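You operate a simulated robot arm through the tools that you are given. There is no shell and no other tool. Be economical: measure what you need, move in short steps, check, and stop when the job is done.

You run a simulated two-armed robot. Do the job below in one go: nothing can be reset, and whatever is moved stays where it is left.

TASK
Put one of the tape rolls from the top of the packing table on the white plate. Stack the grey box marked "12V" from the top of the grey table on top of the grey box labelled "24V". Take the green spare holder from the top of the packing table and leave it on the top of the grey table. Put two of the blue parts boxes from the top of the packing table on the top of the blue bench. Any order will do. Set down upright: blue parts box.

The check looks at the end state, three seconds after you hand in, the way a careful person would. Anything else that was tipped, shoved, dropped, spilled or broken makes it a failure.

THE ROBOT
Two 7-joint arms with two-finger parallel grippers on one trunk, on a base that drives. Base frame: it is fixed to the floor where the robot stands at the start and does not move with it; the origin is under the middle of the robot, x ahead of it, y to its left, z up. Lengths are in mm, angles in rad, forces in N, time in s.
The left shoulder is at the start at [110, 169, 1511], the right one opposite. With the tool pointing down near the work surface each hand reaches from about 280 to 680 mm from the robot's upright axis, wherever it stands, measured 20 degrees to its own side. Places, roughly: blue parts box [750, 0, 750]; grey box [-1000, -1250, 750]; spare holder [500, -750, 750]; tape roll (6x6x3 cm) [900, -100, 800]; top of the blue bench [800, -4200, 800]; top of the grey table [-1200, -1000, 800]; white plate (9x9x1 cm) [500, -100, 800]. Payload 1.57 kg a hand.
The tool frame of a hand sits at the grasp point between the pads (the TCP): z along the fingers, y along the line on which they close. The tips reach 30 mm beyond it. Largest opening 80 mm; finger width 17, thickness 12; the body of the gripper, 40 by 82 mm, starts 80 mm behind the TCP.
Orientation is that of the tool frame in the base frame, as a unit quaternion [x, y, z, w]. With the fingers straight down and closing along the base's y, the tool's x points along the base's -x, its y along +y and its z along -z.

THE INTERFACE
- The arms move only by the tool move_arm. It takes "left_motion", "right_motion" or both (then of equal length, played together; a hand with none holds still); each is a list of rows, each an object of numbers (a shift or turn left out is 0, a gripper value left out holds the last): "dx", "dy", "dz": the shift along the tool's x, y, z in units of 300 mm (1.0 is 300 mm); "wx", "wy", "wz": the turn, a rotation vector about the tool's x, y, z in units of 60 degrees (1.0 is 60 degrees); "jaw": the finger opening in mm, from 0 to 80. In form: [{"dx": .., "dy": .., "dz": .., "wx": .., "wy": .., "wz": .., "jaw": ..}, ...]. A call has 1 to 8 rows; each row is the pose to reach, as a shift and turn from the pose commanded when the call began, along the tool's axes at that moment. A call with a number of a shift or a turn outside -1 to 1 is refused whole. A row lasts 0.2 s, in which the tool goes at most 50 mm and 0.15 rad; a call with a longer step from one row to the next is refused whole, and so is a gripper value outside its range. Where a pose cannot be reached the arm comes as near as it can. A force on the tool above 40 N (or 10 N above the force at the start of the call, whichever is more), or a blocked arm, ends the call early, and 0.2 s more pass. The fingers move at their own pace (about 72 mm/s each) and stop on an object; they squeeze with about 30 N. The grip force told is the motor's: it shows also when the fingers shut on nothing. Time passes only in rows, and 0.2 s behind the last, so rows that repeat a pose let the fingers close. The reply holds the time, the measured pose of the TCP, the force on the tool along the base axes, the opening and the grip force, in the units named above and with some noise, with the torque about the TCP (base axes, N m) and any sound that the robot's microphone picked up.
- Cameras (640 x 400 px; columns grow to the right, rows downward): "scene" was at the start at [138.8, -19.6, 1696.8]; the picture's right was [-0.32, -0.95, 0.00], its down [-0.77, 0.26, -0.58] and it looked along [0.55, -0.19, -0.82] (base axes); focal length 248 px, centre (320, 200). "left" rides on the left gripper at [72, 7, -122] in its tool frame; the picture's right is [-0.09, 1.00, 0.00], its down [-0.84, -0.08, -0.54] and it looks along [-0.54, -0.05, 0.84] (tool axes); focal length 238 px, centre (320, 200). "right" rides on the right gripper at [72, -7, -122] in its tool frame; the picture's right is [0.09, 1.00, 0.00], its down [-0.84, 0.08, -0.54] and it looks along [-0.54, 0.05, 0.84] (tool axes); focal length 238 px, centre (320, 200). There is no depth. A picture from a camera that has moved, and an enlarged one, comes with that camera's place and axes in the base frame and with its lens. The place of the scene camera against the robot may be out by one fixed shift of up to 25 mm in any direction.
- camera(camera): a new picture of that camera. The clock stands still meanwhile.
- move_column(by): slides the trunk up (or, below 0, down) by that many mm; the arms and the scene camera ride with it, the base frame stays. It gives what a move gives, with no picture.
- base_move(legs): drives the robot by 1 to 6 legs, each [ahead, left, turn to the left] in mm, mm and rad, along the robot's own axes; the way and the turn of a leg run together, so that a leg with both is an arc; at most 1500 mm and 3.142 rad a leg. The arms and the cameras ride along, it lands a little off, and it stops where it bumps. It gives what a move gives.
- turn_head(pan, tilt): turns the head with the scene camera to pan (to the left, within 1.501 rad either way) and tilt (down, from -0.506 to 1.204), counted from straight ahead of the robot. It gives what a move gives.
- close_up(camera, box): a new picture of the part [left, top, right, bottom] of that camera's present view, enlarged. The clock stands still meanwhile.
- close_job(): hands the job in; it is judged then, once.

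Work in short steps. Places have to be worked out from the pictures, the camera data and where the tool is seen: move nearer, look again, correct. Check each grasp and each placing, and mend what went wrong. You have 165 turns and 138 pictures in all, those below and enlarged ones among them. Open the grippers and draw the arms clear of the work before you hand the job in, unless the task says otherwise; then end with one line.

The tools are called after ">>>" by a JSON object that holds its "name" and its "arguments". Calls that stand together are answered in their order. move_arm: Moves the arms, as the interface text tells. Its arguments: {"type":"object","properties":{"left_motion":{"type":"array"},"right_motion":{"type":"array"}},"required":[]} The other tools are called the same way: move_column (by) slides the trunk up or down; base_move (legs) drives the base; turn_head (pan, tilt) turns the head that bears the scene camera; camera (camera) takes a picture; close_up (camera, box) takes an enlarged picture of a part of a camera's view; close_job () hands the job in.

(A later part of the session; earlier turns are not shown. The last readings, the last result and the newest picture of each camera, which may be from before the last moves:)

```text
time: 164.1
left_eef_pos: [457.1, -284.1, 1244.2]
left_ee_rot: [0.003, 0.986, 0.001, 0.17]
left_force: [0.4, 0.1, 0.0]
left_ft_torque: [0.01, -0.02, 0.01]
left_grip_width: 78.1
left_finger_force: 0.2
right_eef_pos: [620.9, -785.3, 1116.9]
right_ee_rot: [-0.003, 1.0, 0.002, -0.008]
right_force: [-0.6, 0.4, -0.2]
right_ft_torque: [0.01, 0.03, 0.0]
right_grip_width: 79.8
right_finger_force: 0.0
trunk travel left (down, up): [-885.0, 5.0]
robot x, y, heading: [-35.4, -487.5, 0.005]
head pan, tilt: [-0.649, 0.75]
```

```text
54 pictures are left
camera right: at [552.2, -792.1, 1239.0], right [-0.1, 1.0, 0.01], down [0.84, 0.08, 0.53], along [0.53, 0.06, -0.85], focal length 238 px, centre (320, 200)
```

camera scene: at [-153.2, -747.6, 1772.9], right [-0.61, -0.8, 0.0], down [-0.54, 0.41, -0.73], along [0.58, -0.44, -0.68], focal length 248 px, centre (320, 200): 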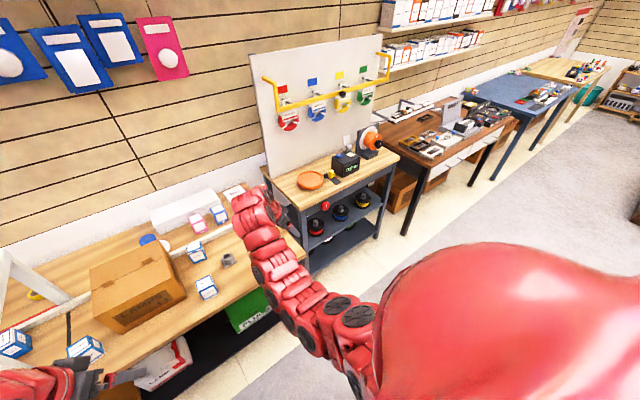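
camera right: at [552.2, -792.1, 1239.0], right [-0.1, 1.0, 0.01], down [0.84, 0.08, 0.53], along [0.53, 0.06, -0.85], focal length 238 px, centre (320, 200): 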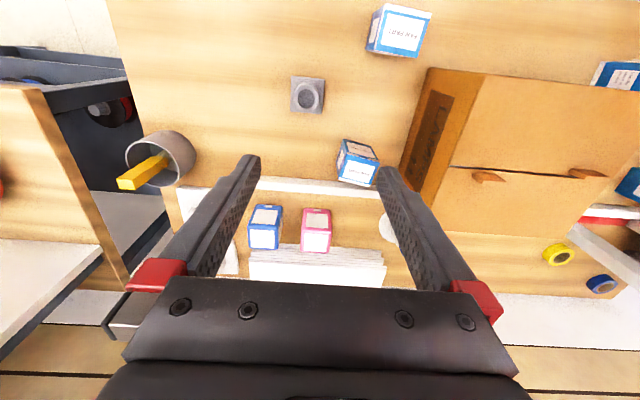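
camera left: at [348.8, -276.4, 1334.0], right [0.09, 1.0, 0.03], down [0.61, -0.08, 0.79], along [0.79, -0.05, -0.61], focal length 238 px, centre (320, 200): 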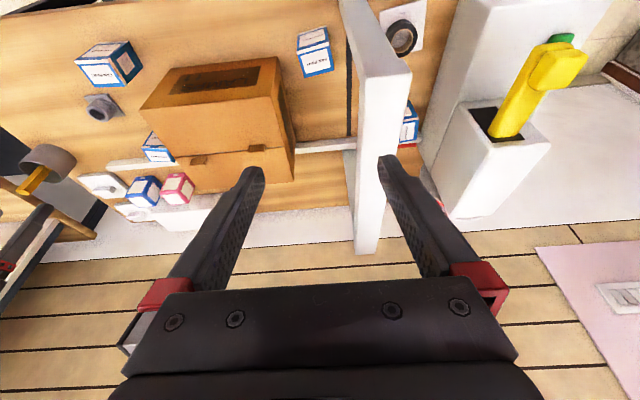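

C is at about (528,-681) and D at about (708,-707); B is wedged next to the bar, so I'll take C with the right hand and D with the left. I move the right hand over C and the left hand away from the bar, then lower the trunk.

>>> {"name": "move_arm", "arguments": {"right_motion": [{"dx": 0.07, "dy": 0.07}, {"dx": 0.16, "dy": 0.15}, {"dx": 0.25, "dy": 0.25}, {"dx": 0.353, "dy": 0.347}, {"dx": 0.353, "dy": 0.347}], "left_motion": [{"dy": -0.07}, {"dy": -0.14}, {"dy": -0.21}, {"dy": -0.28}, {"dy": -0.28}]}}

>>> {"name": "move_column", "arguments": {"by": -120}}

>>> {"name": "camera", "arguments": {"camera": "right"}}

```text
time: 165.3
left_eef_pos: [462.9, -356.8, 1241.8]
left_ee_rot: [-0.007, 0.985, -0.016, 0.173]
left_force: [-0.4, -0.4, 0.7]
left_ft_torque: [0.03, 0.06, 0.01]
left_grip_width: 78.0
left_finger_force: 0.0
left hand out of reach, approached as far as the arm can: row 2, 3, 4, 5
right_eef_pos: [515.4, -692.4, 1069.8]
right_ee_rot: [-0.002, 1.0, 0.001, -0.005]
right_force: [-0.4, -0.4, 0.2]
right_ft_torque: [-0.01, 0.04, -0.02]
right_grip_width: 79.9
right_finger_force: 0.1
right hand out of reach, approached as far as the arm can: row 2, 3, 4, 5
trunk travel left (down, up): [-885.0, 5.0]
robot x, y, heading: [-32.6, -490.1, 0.004]
head pan, tilt: [-0.649, 0.75]
```

```text
time: 166.8
left_eef_pos: [463.0, -357.5, 1121.9]
left_ee_rot: [-0.007, 0.985, -0.015, 0.173]
left_force: [0.9, 0.8, 0.1]
left_ft_torque: [-0.03, 0.01, -0.04]
left_grip_width: 78.4
left_finger_force: 0.0
right_eef_pos: [517.5, -691.9, 948.2]
right_ee_rot: [-0.002, 1.0, 0.001, -0.007]
right_force: [0.9, 0.2, 0.3]
right_ft_torque: [-0.01, -0.01, 0.01]
right_grip_width: 80.1
right_finger_force: 0.1
trunk travel left (down, up): [-765.0, 125.0]
robot x, y, heading: [-31.0, -487.6, 0.005]
head pan, tilt: [-0.649, 0.75]
```

```text
53 pictures are left
camera right: at [447.8, -699.1, 1070.3], right [-0.1, 1.0, 0.0], down [0.84, 0.08, 0.53], along [0.53, 0.06, -0.85], focal length 238 px, centre (320, 200)
```

right: 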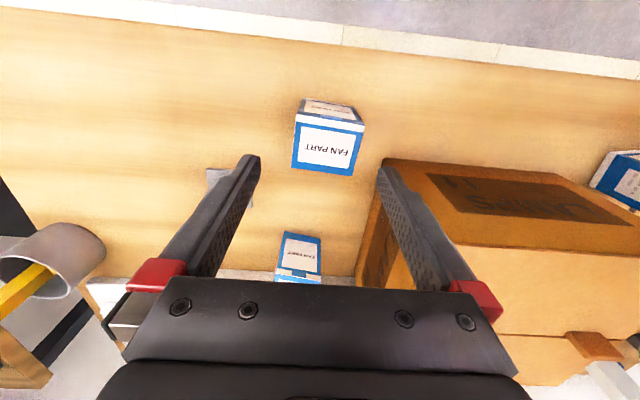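

I enlarge box C to measure its size, height and yaw.

>>> {"name": "close_up", "arguments": {"camera": "right", "box": [260, 80, 400, 190]}}

>>> {"name": "close_up", "arguments": {"camera": "scene", "box": [200, 190, 420, 330]}}

```text
3.64 times, centred on (330, 135) of right
camera zoom: at [447.8, -699.1, 1070.3], right [-0.1, 1.0, 0.0], down [0.84, 0.08, 0.53], along [0.53, 0.06, -0.85], focal length 867 px, centre (284, 436)
```

zoom: 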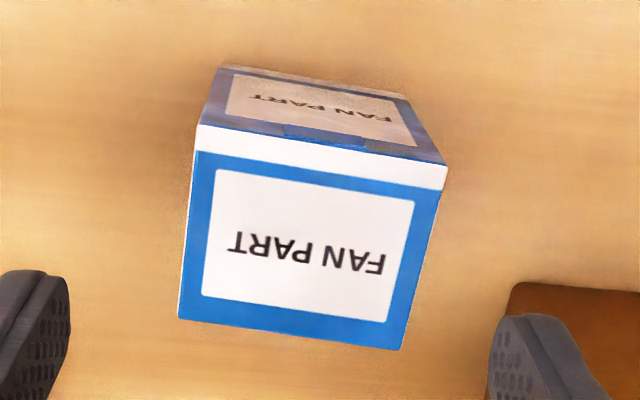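

```text
2.86 times, centred on (310, 260) of scene
camera zoom: at [103.5, -535.4, 1652.9], right [-0.6, -0.8, 0.0], down [-0.54, 0.41, -0.73], along [0.58, -0.44, -0.68], focal length 708 px, centre (349, 29)
```

zoom: 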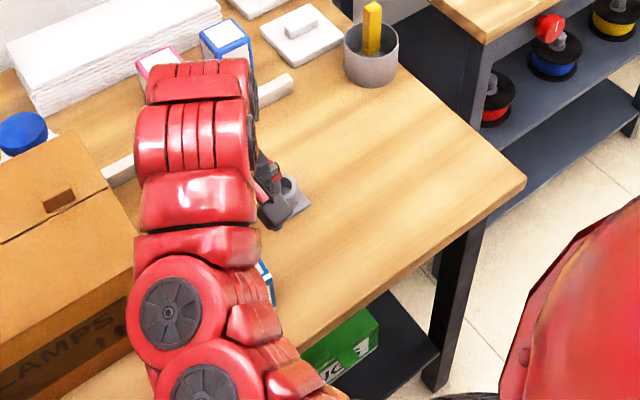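

C measures 63×54 mm, 72 tall, centre (527,-683), nearly square to the hand. I centre the hand and stop with tips just above its top.

>>> {"name": "move_arm", "arguments": {"right_motion": [{"dx": -0.032, "dy": 0.033, "dz": 0.07}, {"dx": -0.032, "dy": 0.033, "dz": 0.15}, {"dx": -0.032, "dy": 0.033, "dz": 0.21}, {"dx": -0.032, "dy": 0.033, "dz": 0.21}]}}

>>> {"name": "camera", "arguments": {"camera": "right"}}

```text
time: 167.8
left_eef_pos: [462.8, -356.1, 1121.0]
left_ee_rot: [-0.008, 0.985, -0.016, 0.173]
left_force: [0.2, 0.2, -0.4]
left_ft_torque: [0.04, -0.01, 0.0]
left_grip_width: 77.9
left_finger_force: 0.1
right_eef_pos: [526.1, -682.6, 884.5]
right_ee_rot: [-0.004, 1.0, 0.002, -0.006]
right_force: [-1.0, 0.1, 0.7]
right_ft_torque: [-0.01, 0.02, -0.01]
right_grip_width: 80.0
right_finger_force: 0.1
trunk travel left (down, up): [-765.0, 125.0]
robot x, y, heading: [-27.4, -489.8, 0.006]
head pan, tilt: [-0.649, 0.75]
```

```text
50 pictures are left
camera right: at [456.8, -688.9, 1006.2], right [-0.1, 1.0, 0.0], down [0.84, 0.08, 0.53], along [0.53, 0.06, -0.85], focal length 238 px, centre (320, 200)
```

right: 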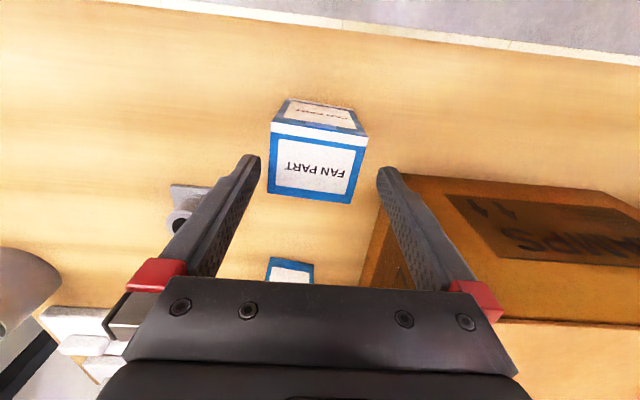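

Box is centred between the tips. I descend to z≈830, close and lift.

>>> {"name": "move_arm", "arguments": {"right_motion": [{"dz": 0.06}, {"dz": 0.12}, {"dz": 0.18}, {"dz": 0.18}, {"dz": 0.18, "jaw": 52}, {"dz": 0.18, "jaw": 52}, {"dz": 0.18, "jaw": 52}]}}

>>> {"name": "move_arm", "arguments": {"right_motion": [{"dz": -0.1}, {"dz": -0.2}, {"dz": -0.3}, {"dz": -0.4}, {"dz": -0.4}]}}

>>> {"name": "camera", "arguments": {"camera": "right"}}

```text
time: 169.4
left_eef_pos: [463.1, -356.4, 1122.0]
left_ee_rot: [-0.006, 0.985, -0.016, 0.173]
left_force: [0.1, -0.5, -0.4]
left_ft_torque: [-0.02, -0.01, 0.0]
left_grip_width: 78.2
left_finger_force: 0.0
right_eef_pos: [526.5, -682.1, 831.2]
right_ee_rot: [-0.003, 1.0, 0.001, -0.006]
right_force: [-0.6, -0.3, 0.7]
right_ft_torque: [0.01, 0.01, -0.02]
right_grip_width: 59.8
right_finger_force: 29.5
trunk travel left (down, up): [-765.0, 125.0]
robot x, y, heading: [-33.0, -489.1, 0.002]
head pan, tilt: [-0.649, 0.75]
```

```text
time: 170.6
left_eef_pos: [462.8, -356.9, 1122.7]
left_ee_rot: [-0.007, 0.985, -0.016, 0.172]
left_force: [0.2, 0.4, 0.4]
left_ft_torque: [0.01, 0.01, 0.04]
left_grip_width: 78.1
left_finger_force: 0.1
right_eef_pos: [527.1, -682.1, 950.3]
right_ee_rot: [-0.003, 1.0, 0.0, -0.006]
right_force: [1.7, -0.2, -1.5]
right_ft_torque: [0.01, 0.01, -0.04]
right_grip_width: 59.7
right_finger_force: 30.2
trunk travel left (down, up): [-765.0, 125.0]
robot x, y, heading: [-35.2, -490.7, -0.002]
head pan, tilt: [-0.649, 0.75]
```

```text
49 pictures are left
camera right: at [457.2, -689.0, 1072.3], right [-0.1, 1.0, 0.0], down [0.84, 0.08, 0.53], along [0.53, 0.05, -0.85], focal length 238 px, centre (320, 200)
```

right: 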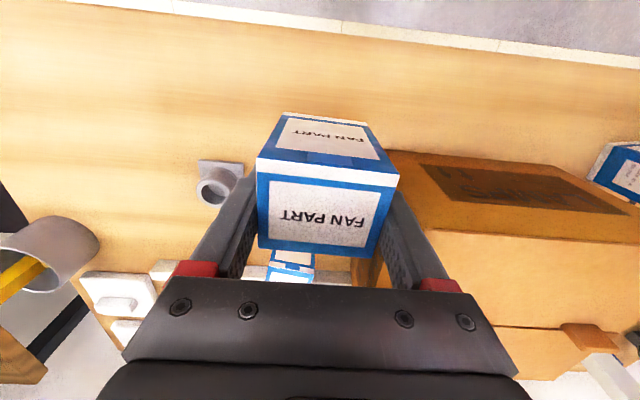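

C is held securely. Now I back off, move right 440 mm and come forward so the left hand can reach D.

>>> {"name": "base_move", "arguments": {"legs": [[-200, 0, 0], [0, -440, 0], [235, 0, 0]]}}

>>> {"name": "camera", "arguments": {"camera": "left"}}

```text
time: 175.8
left_eef_pos: [495.9, -793.0, 1122.0]
left_ee_rot: [-0.007, 0.985, -0.016, 0.173]
left_force: [0.4, 0.6, -0.2]
left_ft_torque: [0.01, -0.01, -0.01]
left_grip_width: 77.9
left_finger_force: 0.1
right_eef_pos: [559.3, -1118.2, 949.6]
right_ee_rot: [-0.004, 1.0, 0.0, -0.005]
right_force: [0.0, -1.0, -0.5]
right_ft_torque: [0.0, -0.01, -0.03]
right_grip_width: 59.5
right_finger_force: 29.7
trunk travel left (down, up): [-765.0, 125.0]
robot x, y, heading: [2.6, -929.9, 0.0]
head pan, tilt: [-0.649, 0.75]
```

```text
48 pictures are left
camera left: at [386.4, -784.2, 1212.1], right [0.08, 1.0, 0.0], down [0.6, -0.04, 0.8], along [0.79, -0.06, -0.6], focal length 238 px, centre (320, 200)
```

left: 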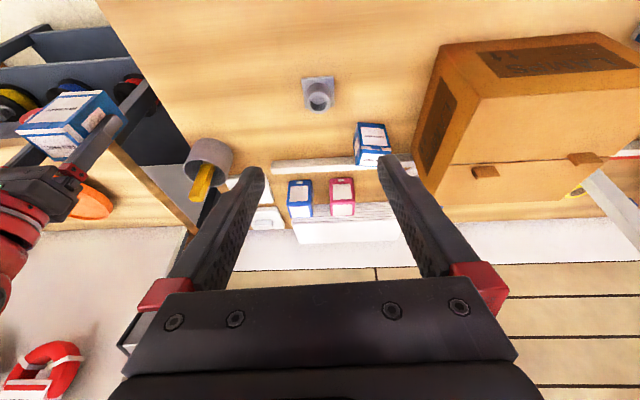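

D's near top edge is at about (690,-705). I lower the trunk 70 mm and bring the left hand towards it.

>>> {"name": "move_column", "arguments": {"by": -70}}

>>> {"name": "move_arm", "arguments": {"left_motion": [{"dx": -0.071, "dy": 0.046, "dz": 0.089}, {"dx": -0.142, "dy": 0.093, "dz": 0.178}, {"dx": -0.213, "dy": 0.139, "dz": 0.267}, {"dx": -0.284, "dy": 0.185, "dz": 0.357}, {"dx": -0.355, "dy": 0.232, "dz": 0.446}, {"dx": -0.426, "dy": 0.278, "dz": 0.535}, {"dx": -0.426, "dy": 0.278, "dz": 0.535}]}}

>>> {"name": "camera", "arguments": {"camera": "left"}}

```text
time: 176.9
left_eef_pos: [496.0, -792.4, 1052.3]
left_ee_rot: [-0.008, 0.985, -0.017, 0.173]
left_force: [0.6, -0.1, -1.1]
left_ft_torque: [-0.07, 0.03, 0.01]
left_grip_width: 77.9
left_finger_force: 0.1
right_eef_pos: [559.8, -1119.6, 880.6]
right_ee_rot: [-0.003, 1.0, 0.001, -0.004]
right_force: [-0.3, -0.1, -0.4]
right_ft_torque: [0.02, 0.0, 0.01]
right_grip_width: 59.6
right_finger_force: 30.1
trunk travel left (down, up): [-695.0, 195.0]
robot x, y, heading: [0.1, -926.0, 0.004]
head pan, tilt: [-0.649, 0.75]
```

```text
time: 178.5
left_eef_pos: [670.2, -710.9, 941.1]
left_ee_rot: [-0.007, 0.985, -0.016, 0.173]
left_force: [0.0, 0.2, -0.6]
left_ft_torque: [-0.04, 0.01, 0.0]
left_grip_width: 78.1
left_finger_force: 0.1
right_eef_pos: [560.3, -1119.8, 880.6]
right_ee_rot: [-0.003, 1.0, 0.001, -0.004]
right_force: [1.0, 0.6, -0.7]
right_ft_torque: [0.03, -0.01, 0.05]
right_grip_width: 59.3
right_finger_force: 30.1
trunk travel left (down, up): [-695.0, 195.0]
robot x, y, heading: [-2.7, -929.0, 0.005]
head pan, tilt: [-0.649, 0.75]
```

```text
47 pictures are left
camera left: at [560.4, -702.3, 1031.8], right [0.08, 1.0, 0.0], down [0.6, -0.05, 0.8], along [0.79, -0.06, -0.6], focal length 238 px, centre (320, 200)
```

left: 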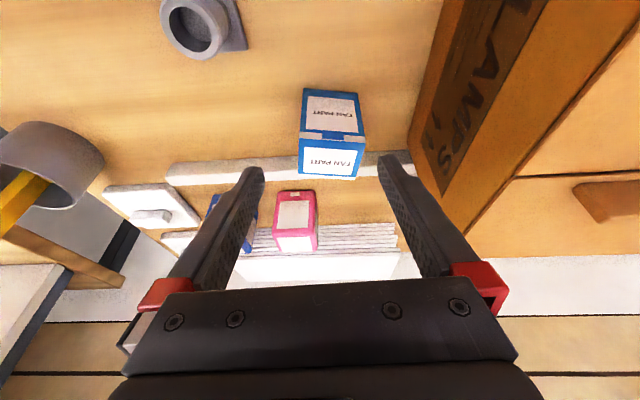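

D: centre about (730,-705), yaw about -9°. I rotate the left hand to match and move to a standoff just above.

>>> {"name": "move_arm", "arguments": {"left_motion": [{"dx": -0.024, "dy": 0.022, "dz": 0.09, "wx": 0.025, "wz": 0.07, "jaw": 80}, {"dx": -0.048, "dy": 0.045, "dz": 0.193, "wx": 0.051, "wy": 0.005, "wz": 0.141}, {"dx": -0.048, "dy": 0.045, "dz": 0.193, "wx": 0.051, "wy": 0.005, "wz": 0.141}]}}

>>> {"name": "close_up", "arguments": {"camera": "left", "box": [220, 60, 430, 210]}}

```text
time: 179.3
left_eef_pos: [703.0, -699.7, 892.9]
left_ee_rot: [0.071, 0.982, -0.029, 0.171]
left_force: [-1.1, -0.3, 0.8]
left_ft_torque: [0.0, 0.01, -0.03]
left_grip_width: 80.0
left_finger_force: 0.1
right_eef_pos: [560.2, -1119.8, 881.1]
right_ee_rot: [-0.003, 1.0, 0.001, -0.004]
right_force: [-0.3, -0.4, -0.6]
right_ft_torque: [0.02, -0.02, -0.04]
right_grip_width: 59.6
right_finger_force: 29.8
trunk travel left (down, up): [-695.0, 195.0]
robot x, y, heading: [-2.6, -927.5, 0.0]
head pan, tilt: [-0.649, 0.75]
```

```text
2.67 times, centred on (325, 135) of left
camera zoom: at [596.6, -673.8, 982.5], right [0.23, 0.97, 0.0], down [0.59, -0.14, 0.8], along [0.77, -0.19, -0.6], focal length 636 px, centre (307, 373)
```

zoom: 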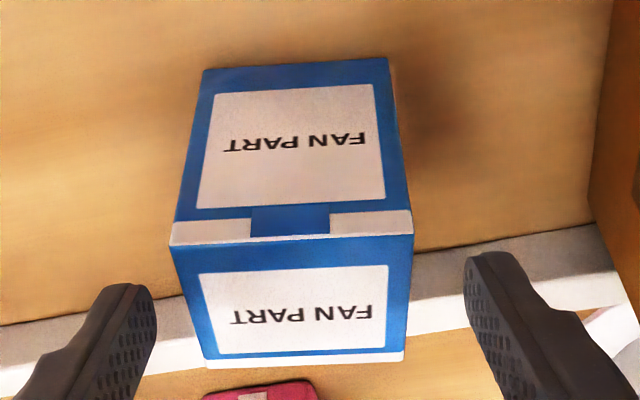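

D's centre is (732,-710), hand well aligned. I go straight in, close and lift.

>>> {"name": "move_arm", "arguments": {"left_motion": [{"dx": -0.003, "dy": -0.01, "dz": 0.08}, {"dx": -0.006, "dy": -0.01, "dz": 0.16}, {"dx": -0.009, "dy": -0.01, "dz": 0.241}, {"dx": -0.009, "dy": -0.01, "dz": 0.241}, {"dx": -0.009, "dy": -0.01, "dz": 0.241, "jaw": 52}, {"dx": -0.009, "dy": -0.01, "dz": 0.241, "jaw": 52}, {"dx": -0.009, "dy": -0.01, "dz": 0.241, "jaw": 52}]}}

>>> {"name": "camera", "arguments": {"camera": "left"}}

```text
time: 180.9
left_eef_pos: [730.6, -708.1, 823.9]
left_ee_rot: [0.07, 0.982, -0.029, 0.17]
left_force: [1.1, 0.2, 1.7]
left_ft_torque: [0.09, -0.05, -0.02]
left_grip_width: 59.9
left_finger_force: 29.9
right_eef_pos: [560.8, -1119.0, 880.1]
right_ee_rot: [-0.002, 1.0, 0.001, -0.005]
right_force: [-0.5, 0.0, -1.4]
right_ft_torque: [-0.01, 0.02, 0.04]
right_grip_width: 59.8
right_finger_force: 30.1
trunk travel left (down, up): [-695.0, 195.0]
robot x, y, heading: [4.4, -925.9, 0.011]
head pan, tilt: [-0.649, 0.75]
```

```text
45 pictures are left
camera left: at [622.3, -682.8, 915.2], right [0.23, 0.97, 0.0], down [0.59, -0.14, 0.8], along [0.77, -0.19, -0.6], focal length 238 px, centre (320, 200)
```

left: 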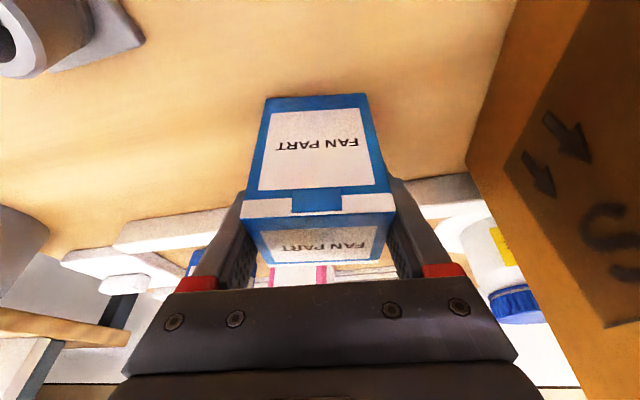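

D gripped (59.9 mm). I lift both with the trunk by 180 mm and back off, then turn towards the blue bench side to look.

>>> {"name": "move_column", "arguments": {"by": 180}}

>>> {"name": "base_move", "arguments": {"legs": [[-350, 0, 0], [0, -1000, 0]]}}

>>> {"name": "turn_head", "arguments": {"pan": -0.9, "tilt": 0.45}}

>>> {"name": "camera", "arguments": {"camera": "scene"}}

```text
time: 182.9
left_eef_pos: [729.2, -708.6, 1005.2]
left_ee_rot: [0.07, 0.982, -0.03, 0.171]
left_force: [0.3, 0.1, -0.5]
left_ft_torque: [0.01, -0.05, -0.03]
left_grip_width: 59.8
left_finger_force: 30.1
right_eef_pos: [560.6, -1120.0, 1059.4]
right_ee_rot: [-0.003, 1.0, 0.0, -0.004]
right_force: [0.7, -0.2, -0.2]
right_ft_torque: [-0.02, 0.02, 0.0]
right_grip_width: 59.6
right_finger_force: 30.2
trunk travel left (down, up): [-875.0, 15.0]
robot x, y, heading: [1.0, -928.7, 0.004]
head pan, tilt: [-0.649, 0.75]
```

```text
time: 190.0
left_eef_pos: [387.2, -1707.9, 1005.3]
left_ee_rot: [0.064, 0.983, -0.028, 0.171]
left_force: [-0.2, -0.6, -1.5]
left_ft_torque: [0.0, 0.02, -0.05]
left_grip_width: 59.6
left_finger_force: 30.0
right_eef_pos: [223.6, -2119.9, 1060.3]
right_ee_rot: [-0.01, 1.0, 0.002, -0.005]
right_force: [-0.1, -0.5, -0.7]
right_ft_torque: [0.0, 0.02, 0.0]
right_grip_width: 59.4
right_finger_force: 29.6
trunk travel left (down, up): [-875.0, 15.0]
robot x, y, heading: [-339.7, -1935.9, 0.016]
head pan, tilt: [-0.649, 0.75]
```

```text
time: 190.8
left_eef_pos: [388.6, -1708.2, 1004.7]
left_ee_rot: [0.064, 0.983, -0.029, 0.171]
left_force: [0.0, 0.6, -1.0]
left_ft_torque: [0.0, -0.02, 0.0]
left_grip_width: 59.7
left_finger_force: 29.9
right_eef_pos: [223.8, -2121.0, 1060.3]
right_ee_rot: [-0.01, 1.0, 0.001, -0.005]
right_force: [-1.1, -0.6, -0.6]
right_ft_torque: [-0.01, -0.01, -0.03]
right_grip_width: 59.2
right_finger_force: 29.9
trunk travel left (down, up): [-875.0, 15.0]
robot x, y, heading: [-336.8, -1936.3, 0.016]
head pan, tilt: [-0.901, 0.45]
```

```text
44 pictures are left
camera scene: at [-209.3, -2001.6, 1789.2], right [-0.77, -0.63, 0.0], down [-0.28, 0.34, -0.9], along [0.57, -0.7, -0.44], focal length 248 px, centre (320, 200)
```

scene: 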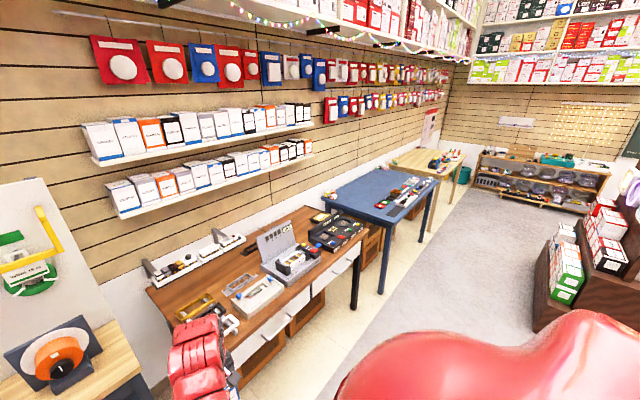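

The blue bench starts near (410,-3740), with an empty near-left part. I back off a bit more and strafe right about 2 m in front of it.

>>> {"name": "base_move", "arguments": {"legs": [[-80, 0, -0.016], [0, -1050, 0], [0, -950, 0]]}}

>>> {"name": "turn_head", "arguments": {"pan": 0.0, "tilt": 0.6}}

>>> {"name": "camera", "arguments": {"camera": "scene"}}

```text
time: 201.2
left_eef_pos: [334.2, -3710.3, 1006.8]
left_ee_rot: [0.117, 0.978, -0.036, 0.171]
left_force: [-0.2, -0.5, -0.7]
left_ft_torque: [0.04, -0.03, -0.01]
left_grip_width: 59.7
left_finger_force: 29.9
right_eef_pos: [127.3, -4103.2, 1060.5]
right_ee_rot: [0.044, 0.999, 0.002, -0.005]
right_force: [0.9, -0.4, -1.6]
right_ft_torque: [-0.02, 0.0, 0.0]
right_grip_width: 59.6
right_finger_force: 30.3
trunk travel left (down, up): [-875.0, 15.0]
robot x, y, heading: [-416.8, -3857.6, -0.093]
head pan, tilt: [-0.901, 0.45]
stopped in leg 3: the robot was blocked; the commanded pose is now the measured one
```

```text
time: 202.4
left_eef_pos: [335.5, -3709.7, 1005.1]
left_ee_rot: [0.117, 0.978, -0.037, 0.169]
left_force: [-0.2, 0.9, -1.1]
left_ft_torque: [-0.05, -0.01, -0.01]
left_grip_width: 59.8
left_finger_force: 30.1
right_eef_pos: [128.6, -4101.8, 1060.5]
right_ee_rot: [0.044, 0.999, 0.001, -0.005]
right_force: [0.1, -0.2, -0.9]
right_ft_torque: [0.0, 0.02, -0.01]
right_grip_width: 59.4
right_finger_force: 30.1
trunk travel left (down, up): [-875.0, 15.0]
robot x, y, heading: [-410.8, -3857.5, -0.085]
head pan, tilt: [0.0, 0.6]
```

```text
43 pictures are left
camera scene: at [-251.9, -3869.7, 1775.7], right [-0.09, -1.0, 0.0], down [-0.56, 0.05, -0.82], along [0.82, -0.08, -0.57], focal length 248 px, centre (320, 200)
```

scene: 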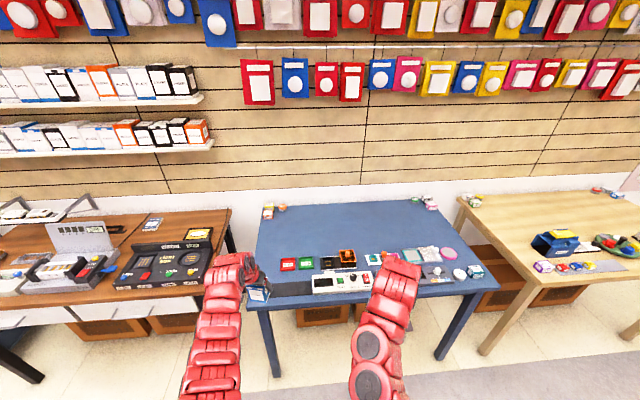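

I enlarge the bench top to find free space.

>>> {"name": "close_up", "arguments": {"camera": "scene", "box": [230, 190, 510, 330]}}

>>> {"name": "camera", "arguments": {"camera": "left"}}

```text
2.29 times, centred on (370, 260) of scene
camera zoom: at [-251.9, -3869.7, 1775.7], right [-0.09, -1.0, 0.0], down [-0.56, 0.05, -0.82], along [0.82, -0.08, -0.57], focal length 566 px, centre (206, 63)
```

zoom: 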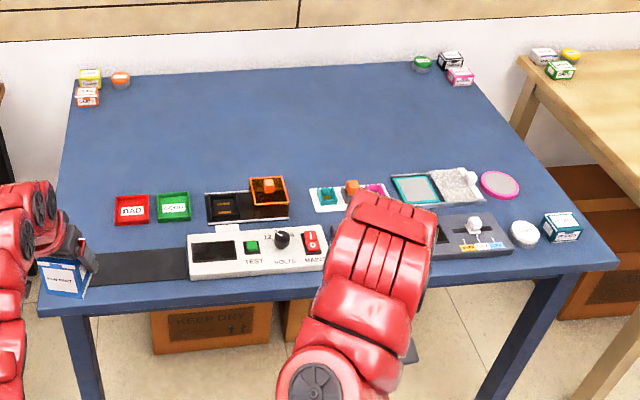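

```text
41 pictures are left
camera left: at [231.0, -3673.4, 1095.2], right [0.32, 0.95, 0.0], down [0.57, -0.19, 0.8], along [0.75, -0.26, -0.6], focal length 238 px, centre (320, 200)
```

left: 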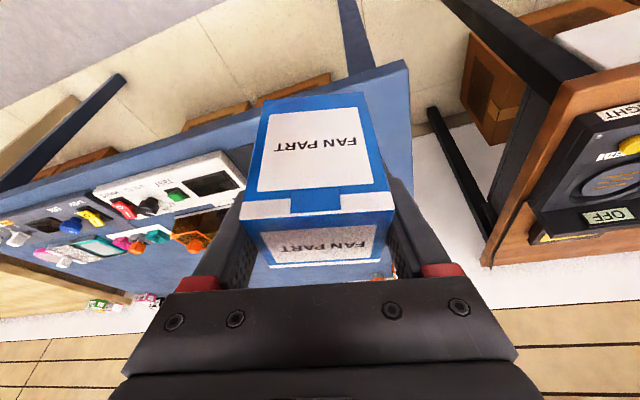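

Behind the instruments (x≥700) the bench is free. I'll put D at about (735,-3715) and C at about (745,-4120); I straighten the heading, drive forward and slightly right.

>>> {"name": "base_move", "arguments": {"legs": [[0, 0, 0.087], [410, 0, 0], [0, -75, 0]]}}

>>> {"name": "camera", "arguments": {"camera": "left"}}

>>> {"name": "camera", "arguments": {"camera": "right"}}

>>> {"name": "camera", "arguments": {"camera": "scene"}}

```text
time: 203.1
left_eef_pos: [333.9, -3703.9, 1003.9]
left_ee_rot: [0.113, 0.978, -0.036, 0.171]
left_force: [0.8, 0.8, -0.7]
left_ft_torque: [0.0, -0.03, -0.02]
left_grip_width: 59.7
left_finger_force: 30.0
right_eef_pos: [129.6, -4097.8, 1058.7]
right_ee_rot: [0.042, 0.999, 0.0, -0.006]
right_force: [-0.7, -0.5, -0.8]
right_ft_torque: [-0.02, -0.02, -0.03]
right_grip_width: 59.4
right_finger_force: 30.4
trunk travel left (down, up): [-875.0, 15.0]
robot x, y, heading: [-416.1, -3854.9, -0.088]
head pan, tilt: [0.0, 0.6]
stopped in leg 1: the robot was blocked; the commanded pose is now the measured one
```

```text
40 pictures are left
camera left: at [230.1, -3669.4, 1095.2], right [0.32, 0.95, 0.0], down [0.57, -0.19, 0.8], along [0.76, -0.26, -0.6], focal length 238 px, centre (320, 200)
```

left: 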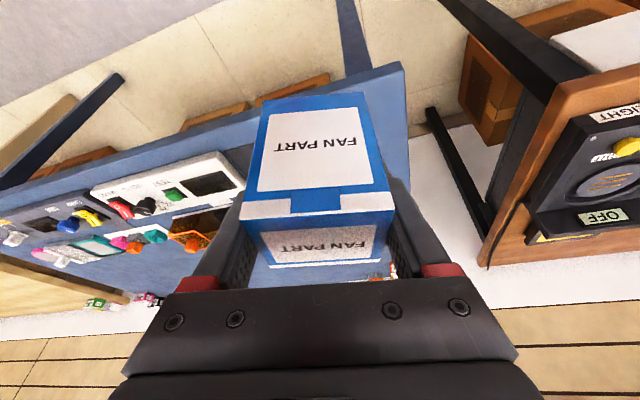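

```text
39 pictures are left
camera right: at [59.7, -4098.2, 1181.5], right [-0.01, 1.0, 0.0], down [0.85, 0.01, 0.53], along [0.53, 0.01, -0.85], focal length 238 px, centre (320, 200)
```

right: 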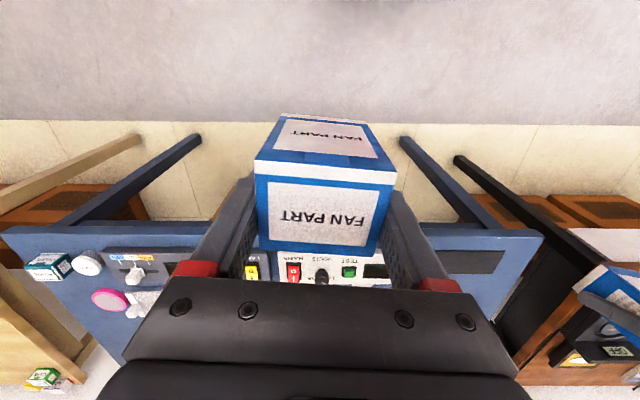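

```text
38 pictures are left
camera scene: at [-251.9, -3867.8, 1775.6], right [-0.09, -1.0, 0.0], down [-0.56, 0.05, -0.82], along [0.82, -0.07, -0.57], focal length 248 px, centre (320, 200)
```

scene: 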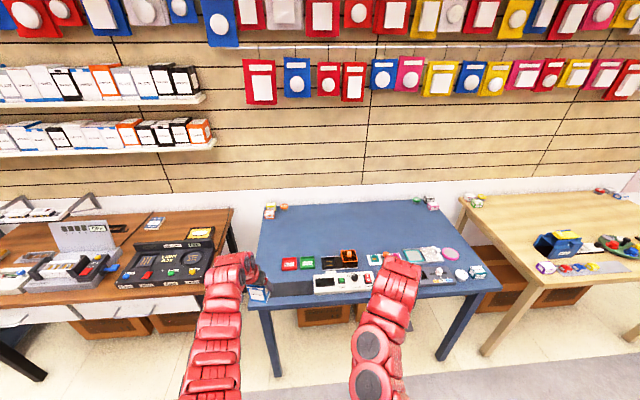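

Something at the base's side or rear blocks turning. I drive straight ahead first, clear of it, then straighten.

>>> {"name": "base_move", "arguments": {"legs": [[150, 0, 0], [0, 0, 0.087]]}}

```text
time: 205.0
left_eef_pos: [466.8, -3652.2, 1005.8]
left_ee_rot: [0.07, 0.982, -0.029, 0.172]
left_force: [-0.1, -0.6, -1.0]
left_ft_torque: [-0.01, 0.0, 0.02]
left_grip_width: 59.5
left_finger_force: 30.3
right_eef_pos: [298.4, -4061.6, 1059.8]
right_ee_rot: [-0.004, 1.0, 0.001, -0.005]
right_force: [-0.7, -0.3, -1.5]
right_ft_torque: [0.01, -0.03, -0.01]
right_grip_width: 59.6
right_finger_force: 30.5
trunk travel left (down, up): [-875.0, 15.0]
robot x, y, heading: [-259.8, -3870.7, 0.001]
head pan, tilt: [0.0, 0.6]
```

Free again. I check what I bumped on the right side.

>>> {"name": "turn_head", "arguments": {"pan": -1.5, "tilt": 0.6}}

>>> {"name": "camera", "arguments": {"camera": "scene"}}

```text
time: 206.6
left_eef_pos: [467.8, -3651.2, 1005.6]
left_ee_rot: [0.07, 0.982, -0.03, 0.172]
left_force: [-0.2, 0.3, -1.1]
left_ft_torque: [-0.02, -0.01, -0.03]
left_grip_width: 59.6
left_finger_force: 30.6
right_eef_pos: [298.0, -4062.1, 1060.0]
right_ee_rot: [-0.003, 1.0, 0.001, -0.005]
right_force: [-0.1, -0.3, -0.8]
right_ft_torque: [-0.03, -0.01, -0.01]
right_grip_width: 59.5
right_finger_force: 29.8
trunk travel left (down, up): [-875.0, 15.0]
robot x, y, heading: [-262.1, -3866.9, 0.003]
head pan, tilt: [-1.499, 0.6]
```

```text
37 pictures are left
camera scene: at [-183.5, -3953.5, 1775.7], right [-1.0, -0.08, 0.0], down [-0.04, 0.56, -0.82], along [0.06, -0.82, -0.57], focal length 248 px, centre (320, 200)
```

scene: 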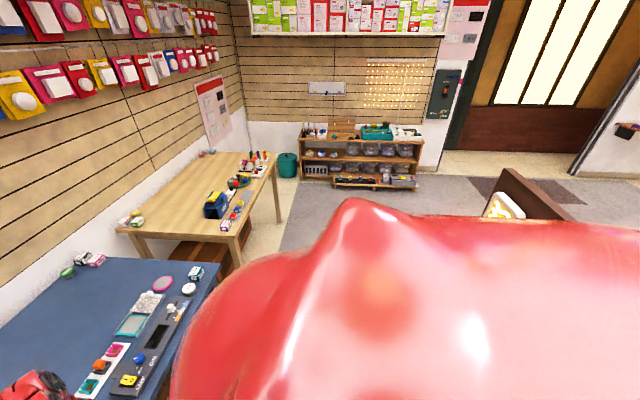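

The shelf unit behind looks intact. I drive forward to the bench: ahead 255 mm, right 65 mm.

>>> {"name": "base_move", "arguments": {"legs": [[0, -65, 0], [255, 0, 0]]}}

>>> {"name": "turn_head", "arguments": {"pan": 0.0, "tilt": 0.85}}

>>> {"name": "camera", "arguments": {"camera": "scene"}}

>>> {"name": "camera", "arguments": {"camera": "left"}}

>>> {"name": "camera", "arguments": {"camera": "right"}}

```text
time: 209.0
left_eef_pos: [719.8, -3714.9, 1005.4]
left_ee_rot: [0.07, 0.982, -0.03, 0.172]
left_force: [0.0, -0.1, -1.6]
left_ft_torque: [0.0, -0.02, 0.0]
left_grip_width: 59.9
left_finger_force: 30.0
right_eef_pos: [551.9, -4126.0, 1059.5]
right_ee_rot: [-0.003, 1.0, 0.0, -0.005]
right_force: [-0.1, 0.3, -1.1]
right_ft_torque: [-0.01, -0.03, 0.01]
right_grip_width: 59.6
right_finger_force: 30.1
trunk travel left (down, up): [-875.0, 15.0]
robot x, y, heading: [-8.9, -3935.2, 0.004]
head pan, tilt: [-1.499, 0.6]
```

```text
time: 210.6
left_eef_pos: [721.8, -3714.6, 1004.8]
left_ee_rot: [0.07, 0.982, -0.03, 0.171]
left_force: [-0.6, -0.6, -1.0]
left_ft_torque: [0.03, 0.0, 0.01]
left_grip_width: 59.2
left_finger_force: 30.3
right_eef_pos: [551.8, -4125.5, 1060.0]
right_ee_rot: [-0.003, 1.0, 0.0, -0.005]
right_force: [0.7, 0.7, -0.1]
right_ft_torque: [0.0, 0.02, 0.0]
right_grip_width: 59.5
right_finger_force: 29.7
trunk travel left (down, up): [-875.0, 15.0]
robot x, y, heading: [-6.3, -3936.0, 0.006]
head pan, tilt: [0.0, 0.85]
```

```text
36 pictures are left
camera scene: at [141.8, -3929.1, 1754.8], right [0.0, -1.0, 0.0], down [-0.75, 0.0, -0.66], along [0.66, 0.0, -0.75], focal length 248 px, centre (320, 200)
```

scene: 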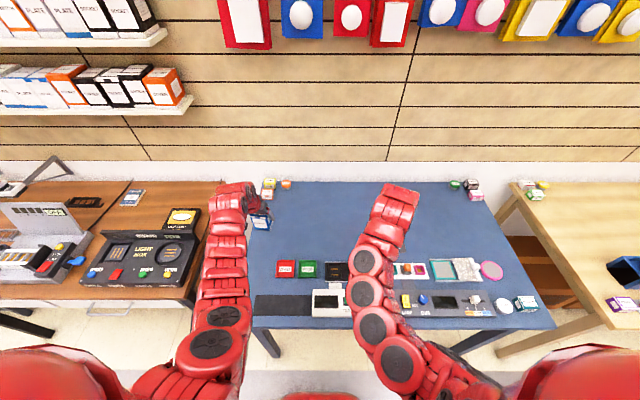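

```text
35 pictures are left
camera left: at [614.1, -3689.4, 1095.3], right [0.23, 0.97, 0.0], down [0.59, -0.14, 0.8], along [0.78, -0.19, -0.6], focal length 238 px, centre (320, 200)
```

left: 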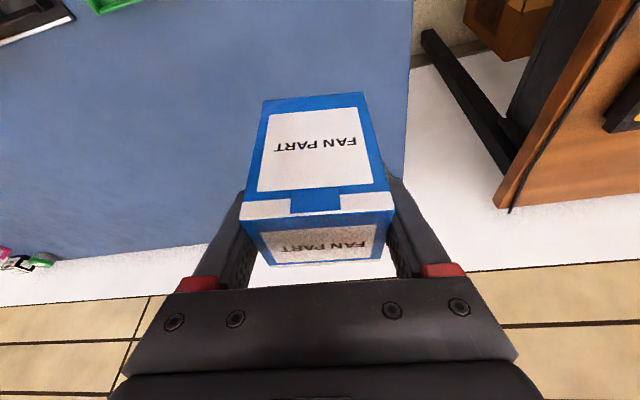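

```text
34 pictures are left
camera right: at [483.0, -4131.9, 1181.9], right [-0.1, 1.0, 0.0], down [0.84, 0.08, 0.53], along [0.53, 0.05, -0.85], focal length 238 px, centre (320, 200)
```

right: 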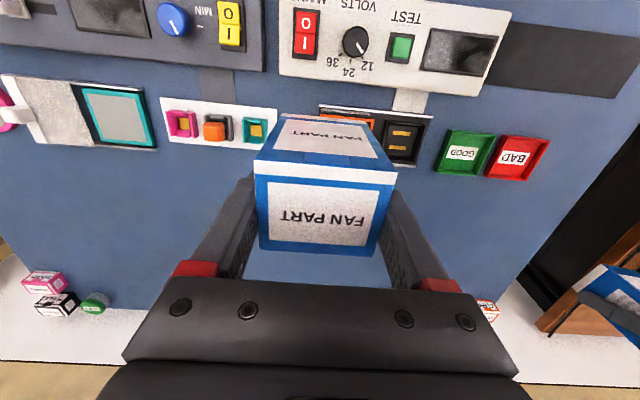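

Both target spots are clear (tray rear edges at x≈650–660, left table edge y≈-3615). I lower the trunk 60 mm and reach the right hand forward to x≈728.

>>> {"name": "move_column", "arguments": {"by": -60}}

>>> {"name": "move_arm", "arguments": {"right_motion": [{"dx": -0.15}, {"dx": -0.3}, {"dx": -0.45}, {"dx": -0.587}, {"dx": -0.587}]}}

>>> {"name": "move_column", "arguments": {"by": -65}}

>>> {"name": "camera", "arguments": {"camera": "right"}}

```text
time: 211.6
left_eef_pos: [722.3, -3716.1, 944.3]
left_ee_rot: [0.069, 0.982, -0.03, 0.172]
left_force: [-0.1, -0.1, 0.2]
left_ft_torque: [0.01, 0.0, -0.01]
left_grip_width: 59.7
left_finger_force: 29.7
right_eef_pos: [554.0, -4125.3, 999.4]
right_ee_rot: [-0.005, 1.0, -0.001, -0.005]
right_force: [0.0, 0.6, -0.9]
right_ft_torque: [0.02, -0.01, 0.02]
right_grip_width: 59.6
right_finger_force: 29.8
trunk travel left (down, up): [-815.0, 75.0]
robot x, y, heading: [-2.0, -3932.3, 0.001]
head pan, tilt: [0.0, 0.85]
```

```text
time: 212.8
left_eef_pos: [721.8, -3716.6, 946.3]
left_ee_rot: [0.07, 0.982, -0.029, 0.173]
left_force: [0.0, 0.9, -0.4]
left_ft_torque: [0.06, 0.01, -0.04]
left_grip_width: 59.7
left_finger_force: 30.0
right_eef_pos: [705.1, -4125.9, 998.6]
right_ee_rot: [-0.001, 1.0, 0.002, -0.005]
right_force: [-0.9, 0.8, -1.1]
right_ft_torque: [0.03, 0.04, 0.02]
right_grip_width: 59.6
right_finger_force: 30.0
right hand out of reach, approached as far as the arm can: row 4, 5
trunk travel left (down, up): [-815.0, 75.0]
robot x, y, heading: [-7.2, -3935.4, 0.007]
head pan, tilt: [0.0, 0.85]
```

```text
time: 213.8
left_eef_pos: [721.1, -3715.5, 881.2]
left_ee_rot: [0.07, 0.982, -0.03, 0.171]
left_force: [-0.5, 0.3, -1.0]
left_ft_torque: [-0.02, -0.03, -0.01]
left_grip_width: 59.5
left_finger_force: 30.1
right_eef_pos: [707.7, -4124.3, 934.7]
right_ee_rot: [-0.003, 1.0, 0.0, -0.005]
right_force: [-0.1, 0.4, -0.5]
right_ft_torque: [0.01, -0.02, 0.01]
right_grip_width: 59.9
right_finger_force: 30.4
trunk travel left (down, up): [-750.0, 140.0]
robot x, y, heading: [-6.5, -3932.1, 0.0]
head pan, tilt: [0.0, 0.85]
```

```text
33 pictures are left
camera right: at [638.1, -4131.2, 1055.7], right [-0.1, 1.0, 0.0], down [0.84, 0.08, 0.53], along [0.53, 0.05, -0.85], focal length 238 px, centre (320, 200)
```

right: 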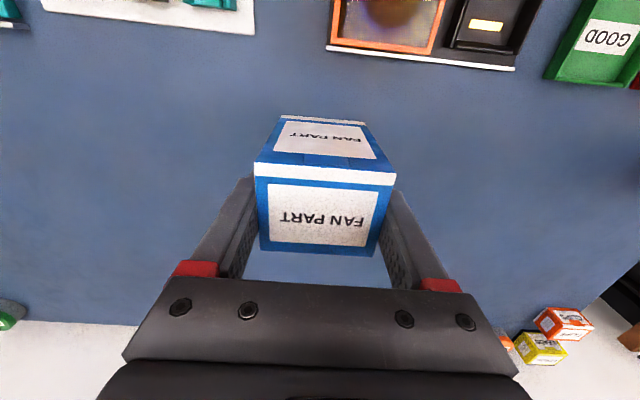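

C's spot is free with 40 mm margin. I lower both boxes together to a few mm above the expected surface.

>>> {"name": "move_arm", "arguments": {"right_motion": [{"dz": 0.09}, {"dz": 0.18}, {"dz": 0.26}, {"dz": 0.325}, {"dz": 0.325}], "left_motion": [{"dx": 0.018, "dy": 0.002, "dz": 0.05}, {"dx": 0.036, "dy": 0.004, "dz": 0.1}, {"dx": 0.05, "dy": 0.005, "dz": 0.14}, {"dx": 0.058, "dy": 0.006, "dz": 0.16}, {"dx": 0.058, "dy": 0.006, "dz": 0.16}]}}

>>> {"name": "move_arm", "arguments": {"right_motion": [{"dz": 0.008}, {"dz": 0.015}, {"dz": 0.015}], "left_motion": [{"dx": 0.0023, "dz": 0.0065}, {"dx": 0.0045, "dz": 0.0125}, {"dx": 0.0045, "dz": 0.0125}]}}

```text
time: 215.0
left_eef_pos: [720.9, -3716.3, 831.6]
left_ee_rot: [0.071, 0.982, -0.029, 0.175]
left_force: [3.8, -2.0, 29.6]
left_ft_torque: [0.83, -0.18, -0.16]
left_grip_width: 59.4
left_finger_force: 29.8
right_eef_pos: [685.9, -4123.5, 857.3]
right_ee_rot: [-0.003, 1.0, 0.001, -0.003]
right_force: [1.0, -0.3, -1.2]
right_ft_torque: [0.0, -0.01, 0.01]
right_grip_width: 59.7
right_finger_force: 29.9
right hand out of reach, approached as far as the arm can: row 1, 2, 3, 4, 5
trunk travel left (down, up): [-750.0, 140.0]
robot x, y, heading: [-9.9, -3935.8, 0.003]
head pan, tilt: [0.0, 0.85]
```

```text
time: 215.6
left_eef_pos: [723.0, -3716.2, 832.0]
left_ee_rot: [0.071, 0.981, -0.029, 0.178]
left_force: [-5.9, -2.2, 21.8]
left_ft_torque: [0.68, 0.59, 0.25]
left_grip_width: 59.7
left_finger_force: 30.7
right_eef_pos: [682.8, -4122.6, 854.6]
right_ee_rot: [-0.003, 1.0, 0.001, -0.004]
right_force: [-0.3, 0.4, -1.3]
right_ft_torque: [-0.04, 0.02, -0.02]
right_grip_width: 59.5
right_finger_force: 30.6
trunk travel left (down, up): [-750.0, 140.0]
robot x, y, heading: [-8.1, -3931.7, 0.006]
head pan, tilt: [0.0, 0.85]
stopped in row 2 (left hand): the force on the tool passed its limit at 42 N (the readings are from after the stop); the commanded pose is now the measured one
```

D rests on the bench (surface ≈783). I ease up slightly, open the left hand and draw it back along its axis; the right hand rises 40 mm meanwhile.

>>> {"name": "move_arm", "arguments": {"left_motion": [{"dz": -0.006, "dx": -0.002}, {"dz": -0.006, "dx": -0.002, "jaw": 80}, {"dz": -0.006, "dx": -0.002, "jaw": 80}, {"dz": -0.006, "dx": -0.002, "jaw": 80}, {"dz": -0.1, "dx": -0.002}, {"dz": -0.22}, {"dz": -0.35}, {"dz": -0.45}], "right_motion": [{"dz": -0.02}, {"dz": -0.05}, {"dz": -0.08}, {"dz": -0.12}, {"dz": -0.16}, {"dz": -0.2}, {"dz": -0.2}, {"dz": -0.2}]}}

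>>> {"name": "camera", "arguments": {"camera": "left"}}

```text
time: 217.4
left_eef_pos: [676.7, -3704.5, 956.2]
left_ee_rot: [0.071, 0.982, -0.029, 0.175]
left_force: [0.2, -0.3, 0.0]
left_ft_torque: [0.0, 0.04, -0.01]
left_grip_width: 80.0
left_finger_force: 0.1
right_eef_pos: [685.7, -4121.9, 913.1]
right_ee_rot: [-0.002, 1.0, 0.001, -0.005]
right_force: [-0.8, 0.8, -0.8]
right_ft_torque: [-0.01, 0.0, -0.01]
right_grip_width: 59.7
right_finger_force: 30.6
trunk travel left (down, up): [-750.0, 140.0]
robot x, y, heading: [-6.9, -3935.1, 0.001]
head pan, tilt: [0.0, 0.85]
```

```text
32 pictures are left
camera left: at [568.5, -3678.0, 1044.5], right [0.23, 0.97, 0.0], down [0.58, -0.14, 0.8], along [0.78, -0.19, -0.6], focal length 238 px, centre (320, 200)
```

left: 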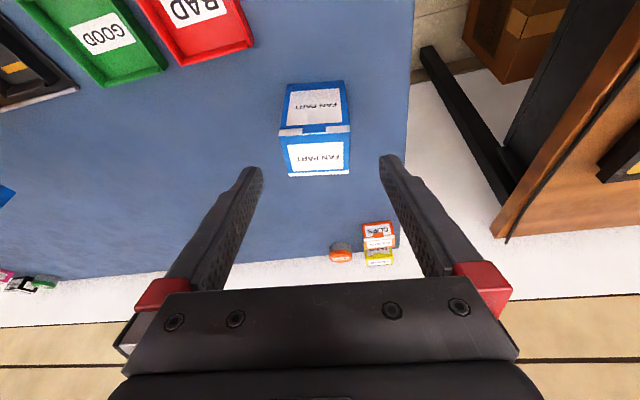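

D stands upright on the bench. For C the trunk must be lower: I raise both hands, drop the trunk 110 mm, then reach forward and down with C.

>>> {"name": "move_arm", "arguments": {"left_motion": [{"dx": -0.045, "dy": -0.004, "dz": -0.125}, {"dx": -0.09, "dy": -0.009, "dz": -0.25}, {"dx": -0.136, "dy": -0.013, "dz": -0.376}, {"dx": -0.136, "dy": -0.013, "dz": -0.376}], "right_motion": [{"dz": -0.09}, {"dz": -0.18}, {"dz": -0.267}, {"dz": -0.267}]}}

>>> {"name": "move_column", "arguments": {"by": -110}}

>>> {"name": "move_arm", "arguments": {"right_motion": [{"dx": -0.06}, {"dx": -0.11}, {"dx": -0.11}]}}

>>> {"name": "camera", "arguments": {"camera": "right"}}

```text
time: 218.4
left_eef_pos: [676.3, -3704.3, 1074.5]
left_ee_rot: [0.069, 0.982, -0.029, 0.175]
left_force: [-0.2, 0.3, -0.3]
left_ft_torque: [0.03, 0.04, 0.01]
left_grip_width: 80.1
left_finger_force: 0.0
right_eef_pos: [686.5, -4121.5, 993.3]
right_ee_rot: [-0.004, 1.0, 0.001, -0.005]
right_force: [0.5, 0.0, -1.2]
right_ft_torque: [-0.01, 0.01, -0.02]
right_grip_width: 59.7
right_finger_force: 30.2
trunk travel left (down, up): [-750.0, 140.0]
robot x, y, heading: [-4.0, -3934.3, 0.009]
head pan, tilt: [0.0, 0.85]
```

```text
time: 219.8
left_eef_pos: [676.9, -3703.3, 965.4]
left_ee_rot: [0.07, 0.982, -0.03, 0.175]
left_force: [0.2, 0.3, -0.6]
left_ft_torque: [0.01, 0.01, 0.0]
left_grip_width: 79.8
left_finger_force: 0.0
right_eef_pos: [686.8, -4121.5, 882.9]
right_ee_rot: [-0.003, 1.0, 0.001, -0.006]
right_force: [0.4, 0.5, -1.3]
right_ft_torque: [-0.01, 0.03, 0.0]
right_grip_width: 59.6
right_finger_force: 29.9
trunk travel left (down, up): [-640.0, 250.0]
robot x, y, heading: [-8.9, -3935.3, 0.009]
head pan, tilt: [0.0, 0.85]
```

```text
time: 220.6
left_eef_pos: [677.9, -3704.2, 963.9]
left_ee_rot: [0.07, 0.982, -0.029, 0.175]
left_force: [-0.5, 0.1, 0.6]
left_ft_torque: [-0.01, 0.0, 0.02]
left_grip_width: 80.0
left_finger_force: 0.0
right_eef_pos: [717.2, -4122.3, 882.1]
right_ee_rot: [-0.004, 1.0, 0.0, -0.005]
right_force: [-0.8, -0.5, -1.2]
right_ft_torque: [0.02, -0.02, 0.03]
right_grip_width: 59.4
right_finger_force: 29.9
right hand out of reach, approached as far as the arm can: row 2
trunk travel left (down, up): [-640.0, 250.0]
robot x, y, heading: [-6.2, -3932.9, 0.0]
head pan, tilt: [0.0, 0.85]
```

```text
31 pictures are left
camera right: at [648.5, -4128.5, 1004.9], right [-0.1, 1.0, 0.0], down [0.84, 0.08, 0.53], along [0.53, 0.05, -0.84], focal length 238 px, centre (320, 200)
```

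right: 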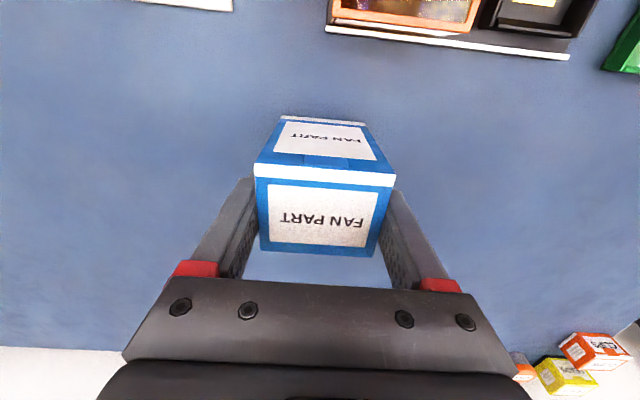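

C is at x=717, clear of the tray. I lower 40 mm (easing 9 mm back to stay in reach).

>>> {"name": "move_arm", "arguments": {"right_motion": [{"dx": 0.015, "dz": 0.05}, {"dx": 0.03, "dz": 0.1}, {"dx": 0.03, "dz": 0.133}, {"dx": 0.03, "dz": 0.133}]}}

```text
time: 221.6
left_eef_pos: [674.3, -3703.3, 967.3]
left_ee_rot: [0.07, 0.981, -0.028, 0.176]
left_force: [0.6, -0.4, 0.9]
left_ft_torque: [-0.01, 0.03, 0.0]
left_grip_width: 79.8
left_finger_force: 0.0
right_eef_pos: [711.0, -4120.3, 848.2]
right_ee_rot: [-0.003, 1.0, 0.0, 0.001]
right_force: [5.0, -2.4, 35.4]
right_ft_torque: [0.02, -0.14, 0.01]
right_grip_width: 59.7
right_finger_force: 30.2
trunk travel left (down, up): [-640.0, 250.0]
robot x, y, heading: [-4.6, -3931.5, 0.003]
head pan, tilt: [0.0, 0.85]
```

Contact at z=848 with 35 N, a bit earlier than expected; I ease up and look before releasing.

>>> {"name": "move_arm", "arguments": {"right_motion": [{"dz": -0.012}, {"dz": -0.014}]}}

>>> {"name": "close_up", "arguments": {"camera": "right", "box": [230, 60, 430, 200]}}

>>> {"name": "close_up", "arguments": {"camera": "scene", "box": [240, 160, 500, 330]}}

```text
time: 222.2
left_eef_pos: [675.5, -3703.4, 965.1]
left_ee_rot: [0.071, 0.982, -0.03, 0.175]
left_force: [0.6, 0.7, -0.7]
left_ft_torque: [0.0, 0.02, -0.03]
left_grip_width: 79.8
left_finger_force: 0.1
right_eef_pos: [709.6, -4120.7, 846.9]
right_ee_rot: [-0.003, 1.0, 0.0, -0.004]
right_force: [9.1, -0.8, 24.7]
right_ft_torque: [-0.1, -0.96, -0.01]
right_grip_width: 59.6
right_finger_force: 29.9
trunk travel left (down, up): [-640.0, 250.0]
robot x, y, heading: [-7.0, -3934.5, 0.009]
head pan, tilt: [0.0, 0.85]
```

```text
2.86 times, centred on (330, 130) of right
camera zoom: at [640.1, -4127.5, 970.1], right [-0.1, 1.0, 0.0], down [0.84, 0.08, 0.53], along [0.53, 0.05, -0.85], focal length 681 px, centre (291, 400)
```

zoom: 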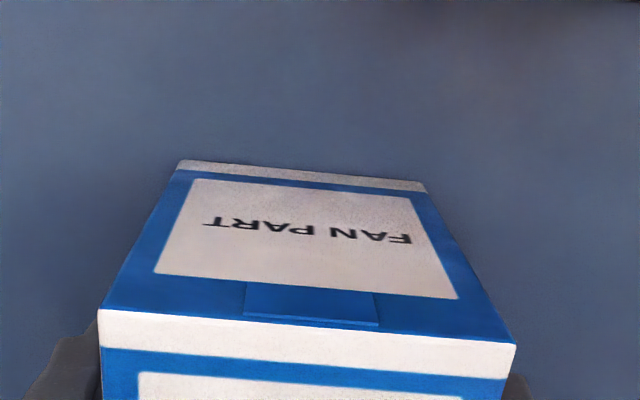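

```text
2.35 times, centred on (370, 245) of scene
camera zoom: at [139.9, -3928.3, 1520.0], right [0.0, -1.0, 0.0], down [-0.75, 0.0, -0.66], along [0.66, 0.0, -0.75], focal length 583 px, centre (202, 94)
```

zoom: 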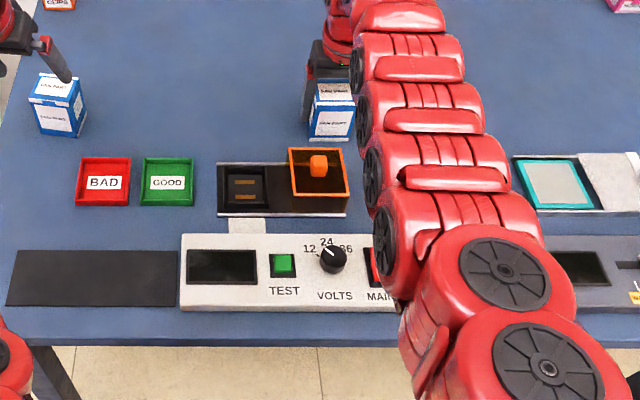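

Nothing lies under C; the bench is simply a bit higher than I assumed. I raise a few mm more to relieve the force.

>>> {"name": "move_arm", "arguments": {"right_motion": [{"dz": -0.01}, {"dz": -0.014}, {"dz": -0.014}]}}

```text
time: 223.0
left_eef_pos: [677.1, -3704.4, 964.6]
left_ee_rot: [0.07, 0.982, -0.029, 0.175]
left_force: [0.0, -0.5, 0.5]
left_ft_torque: [0.01, -0.01, 0.04]
left_grip_width: 80.0
left_finger_force: 0.0
right_eef_pos: [708.6, -4123.0, 849.8]
right_ee_rot: [-0.003, 1.0, 0.001, -0.007]
right_force: [0.4, 0.0, -1.7]
right_ft_torque: [-0.02, 0.02, 0.02]
right_grip_width: 59.5
right_finger_force: 30.0
trunk travel left (down, up): [-640.0, 250.0]
robot x, y, heading: [-7.4, -3929.4, 0.006]
head pan, tilt: [0.0, 0.85]
```

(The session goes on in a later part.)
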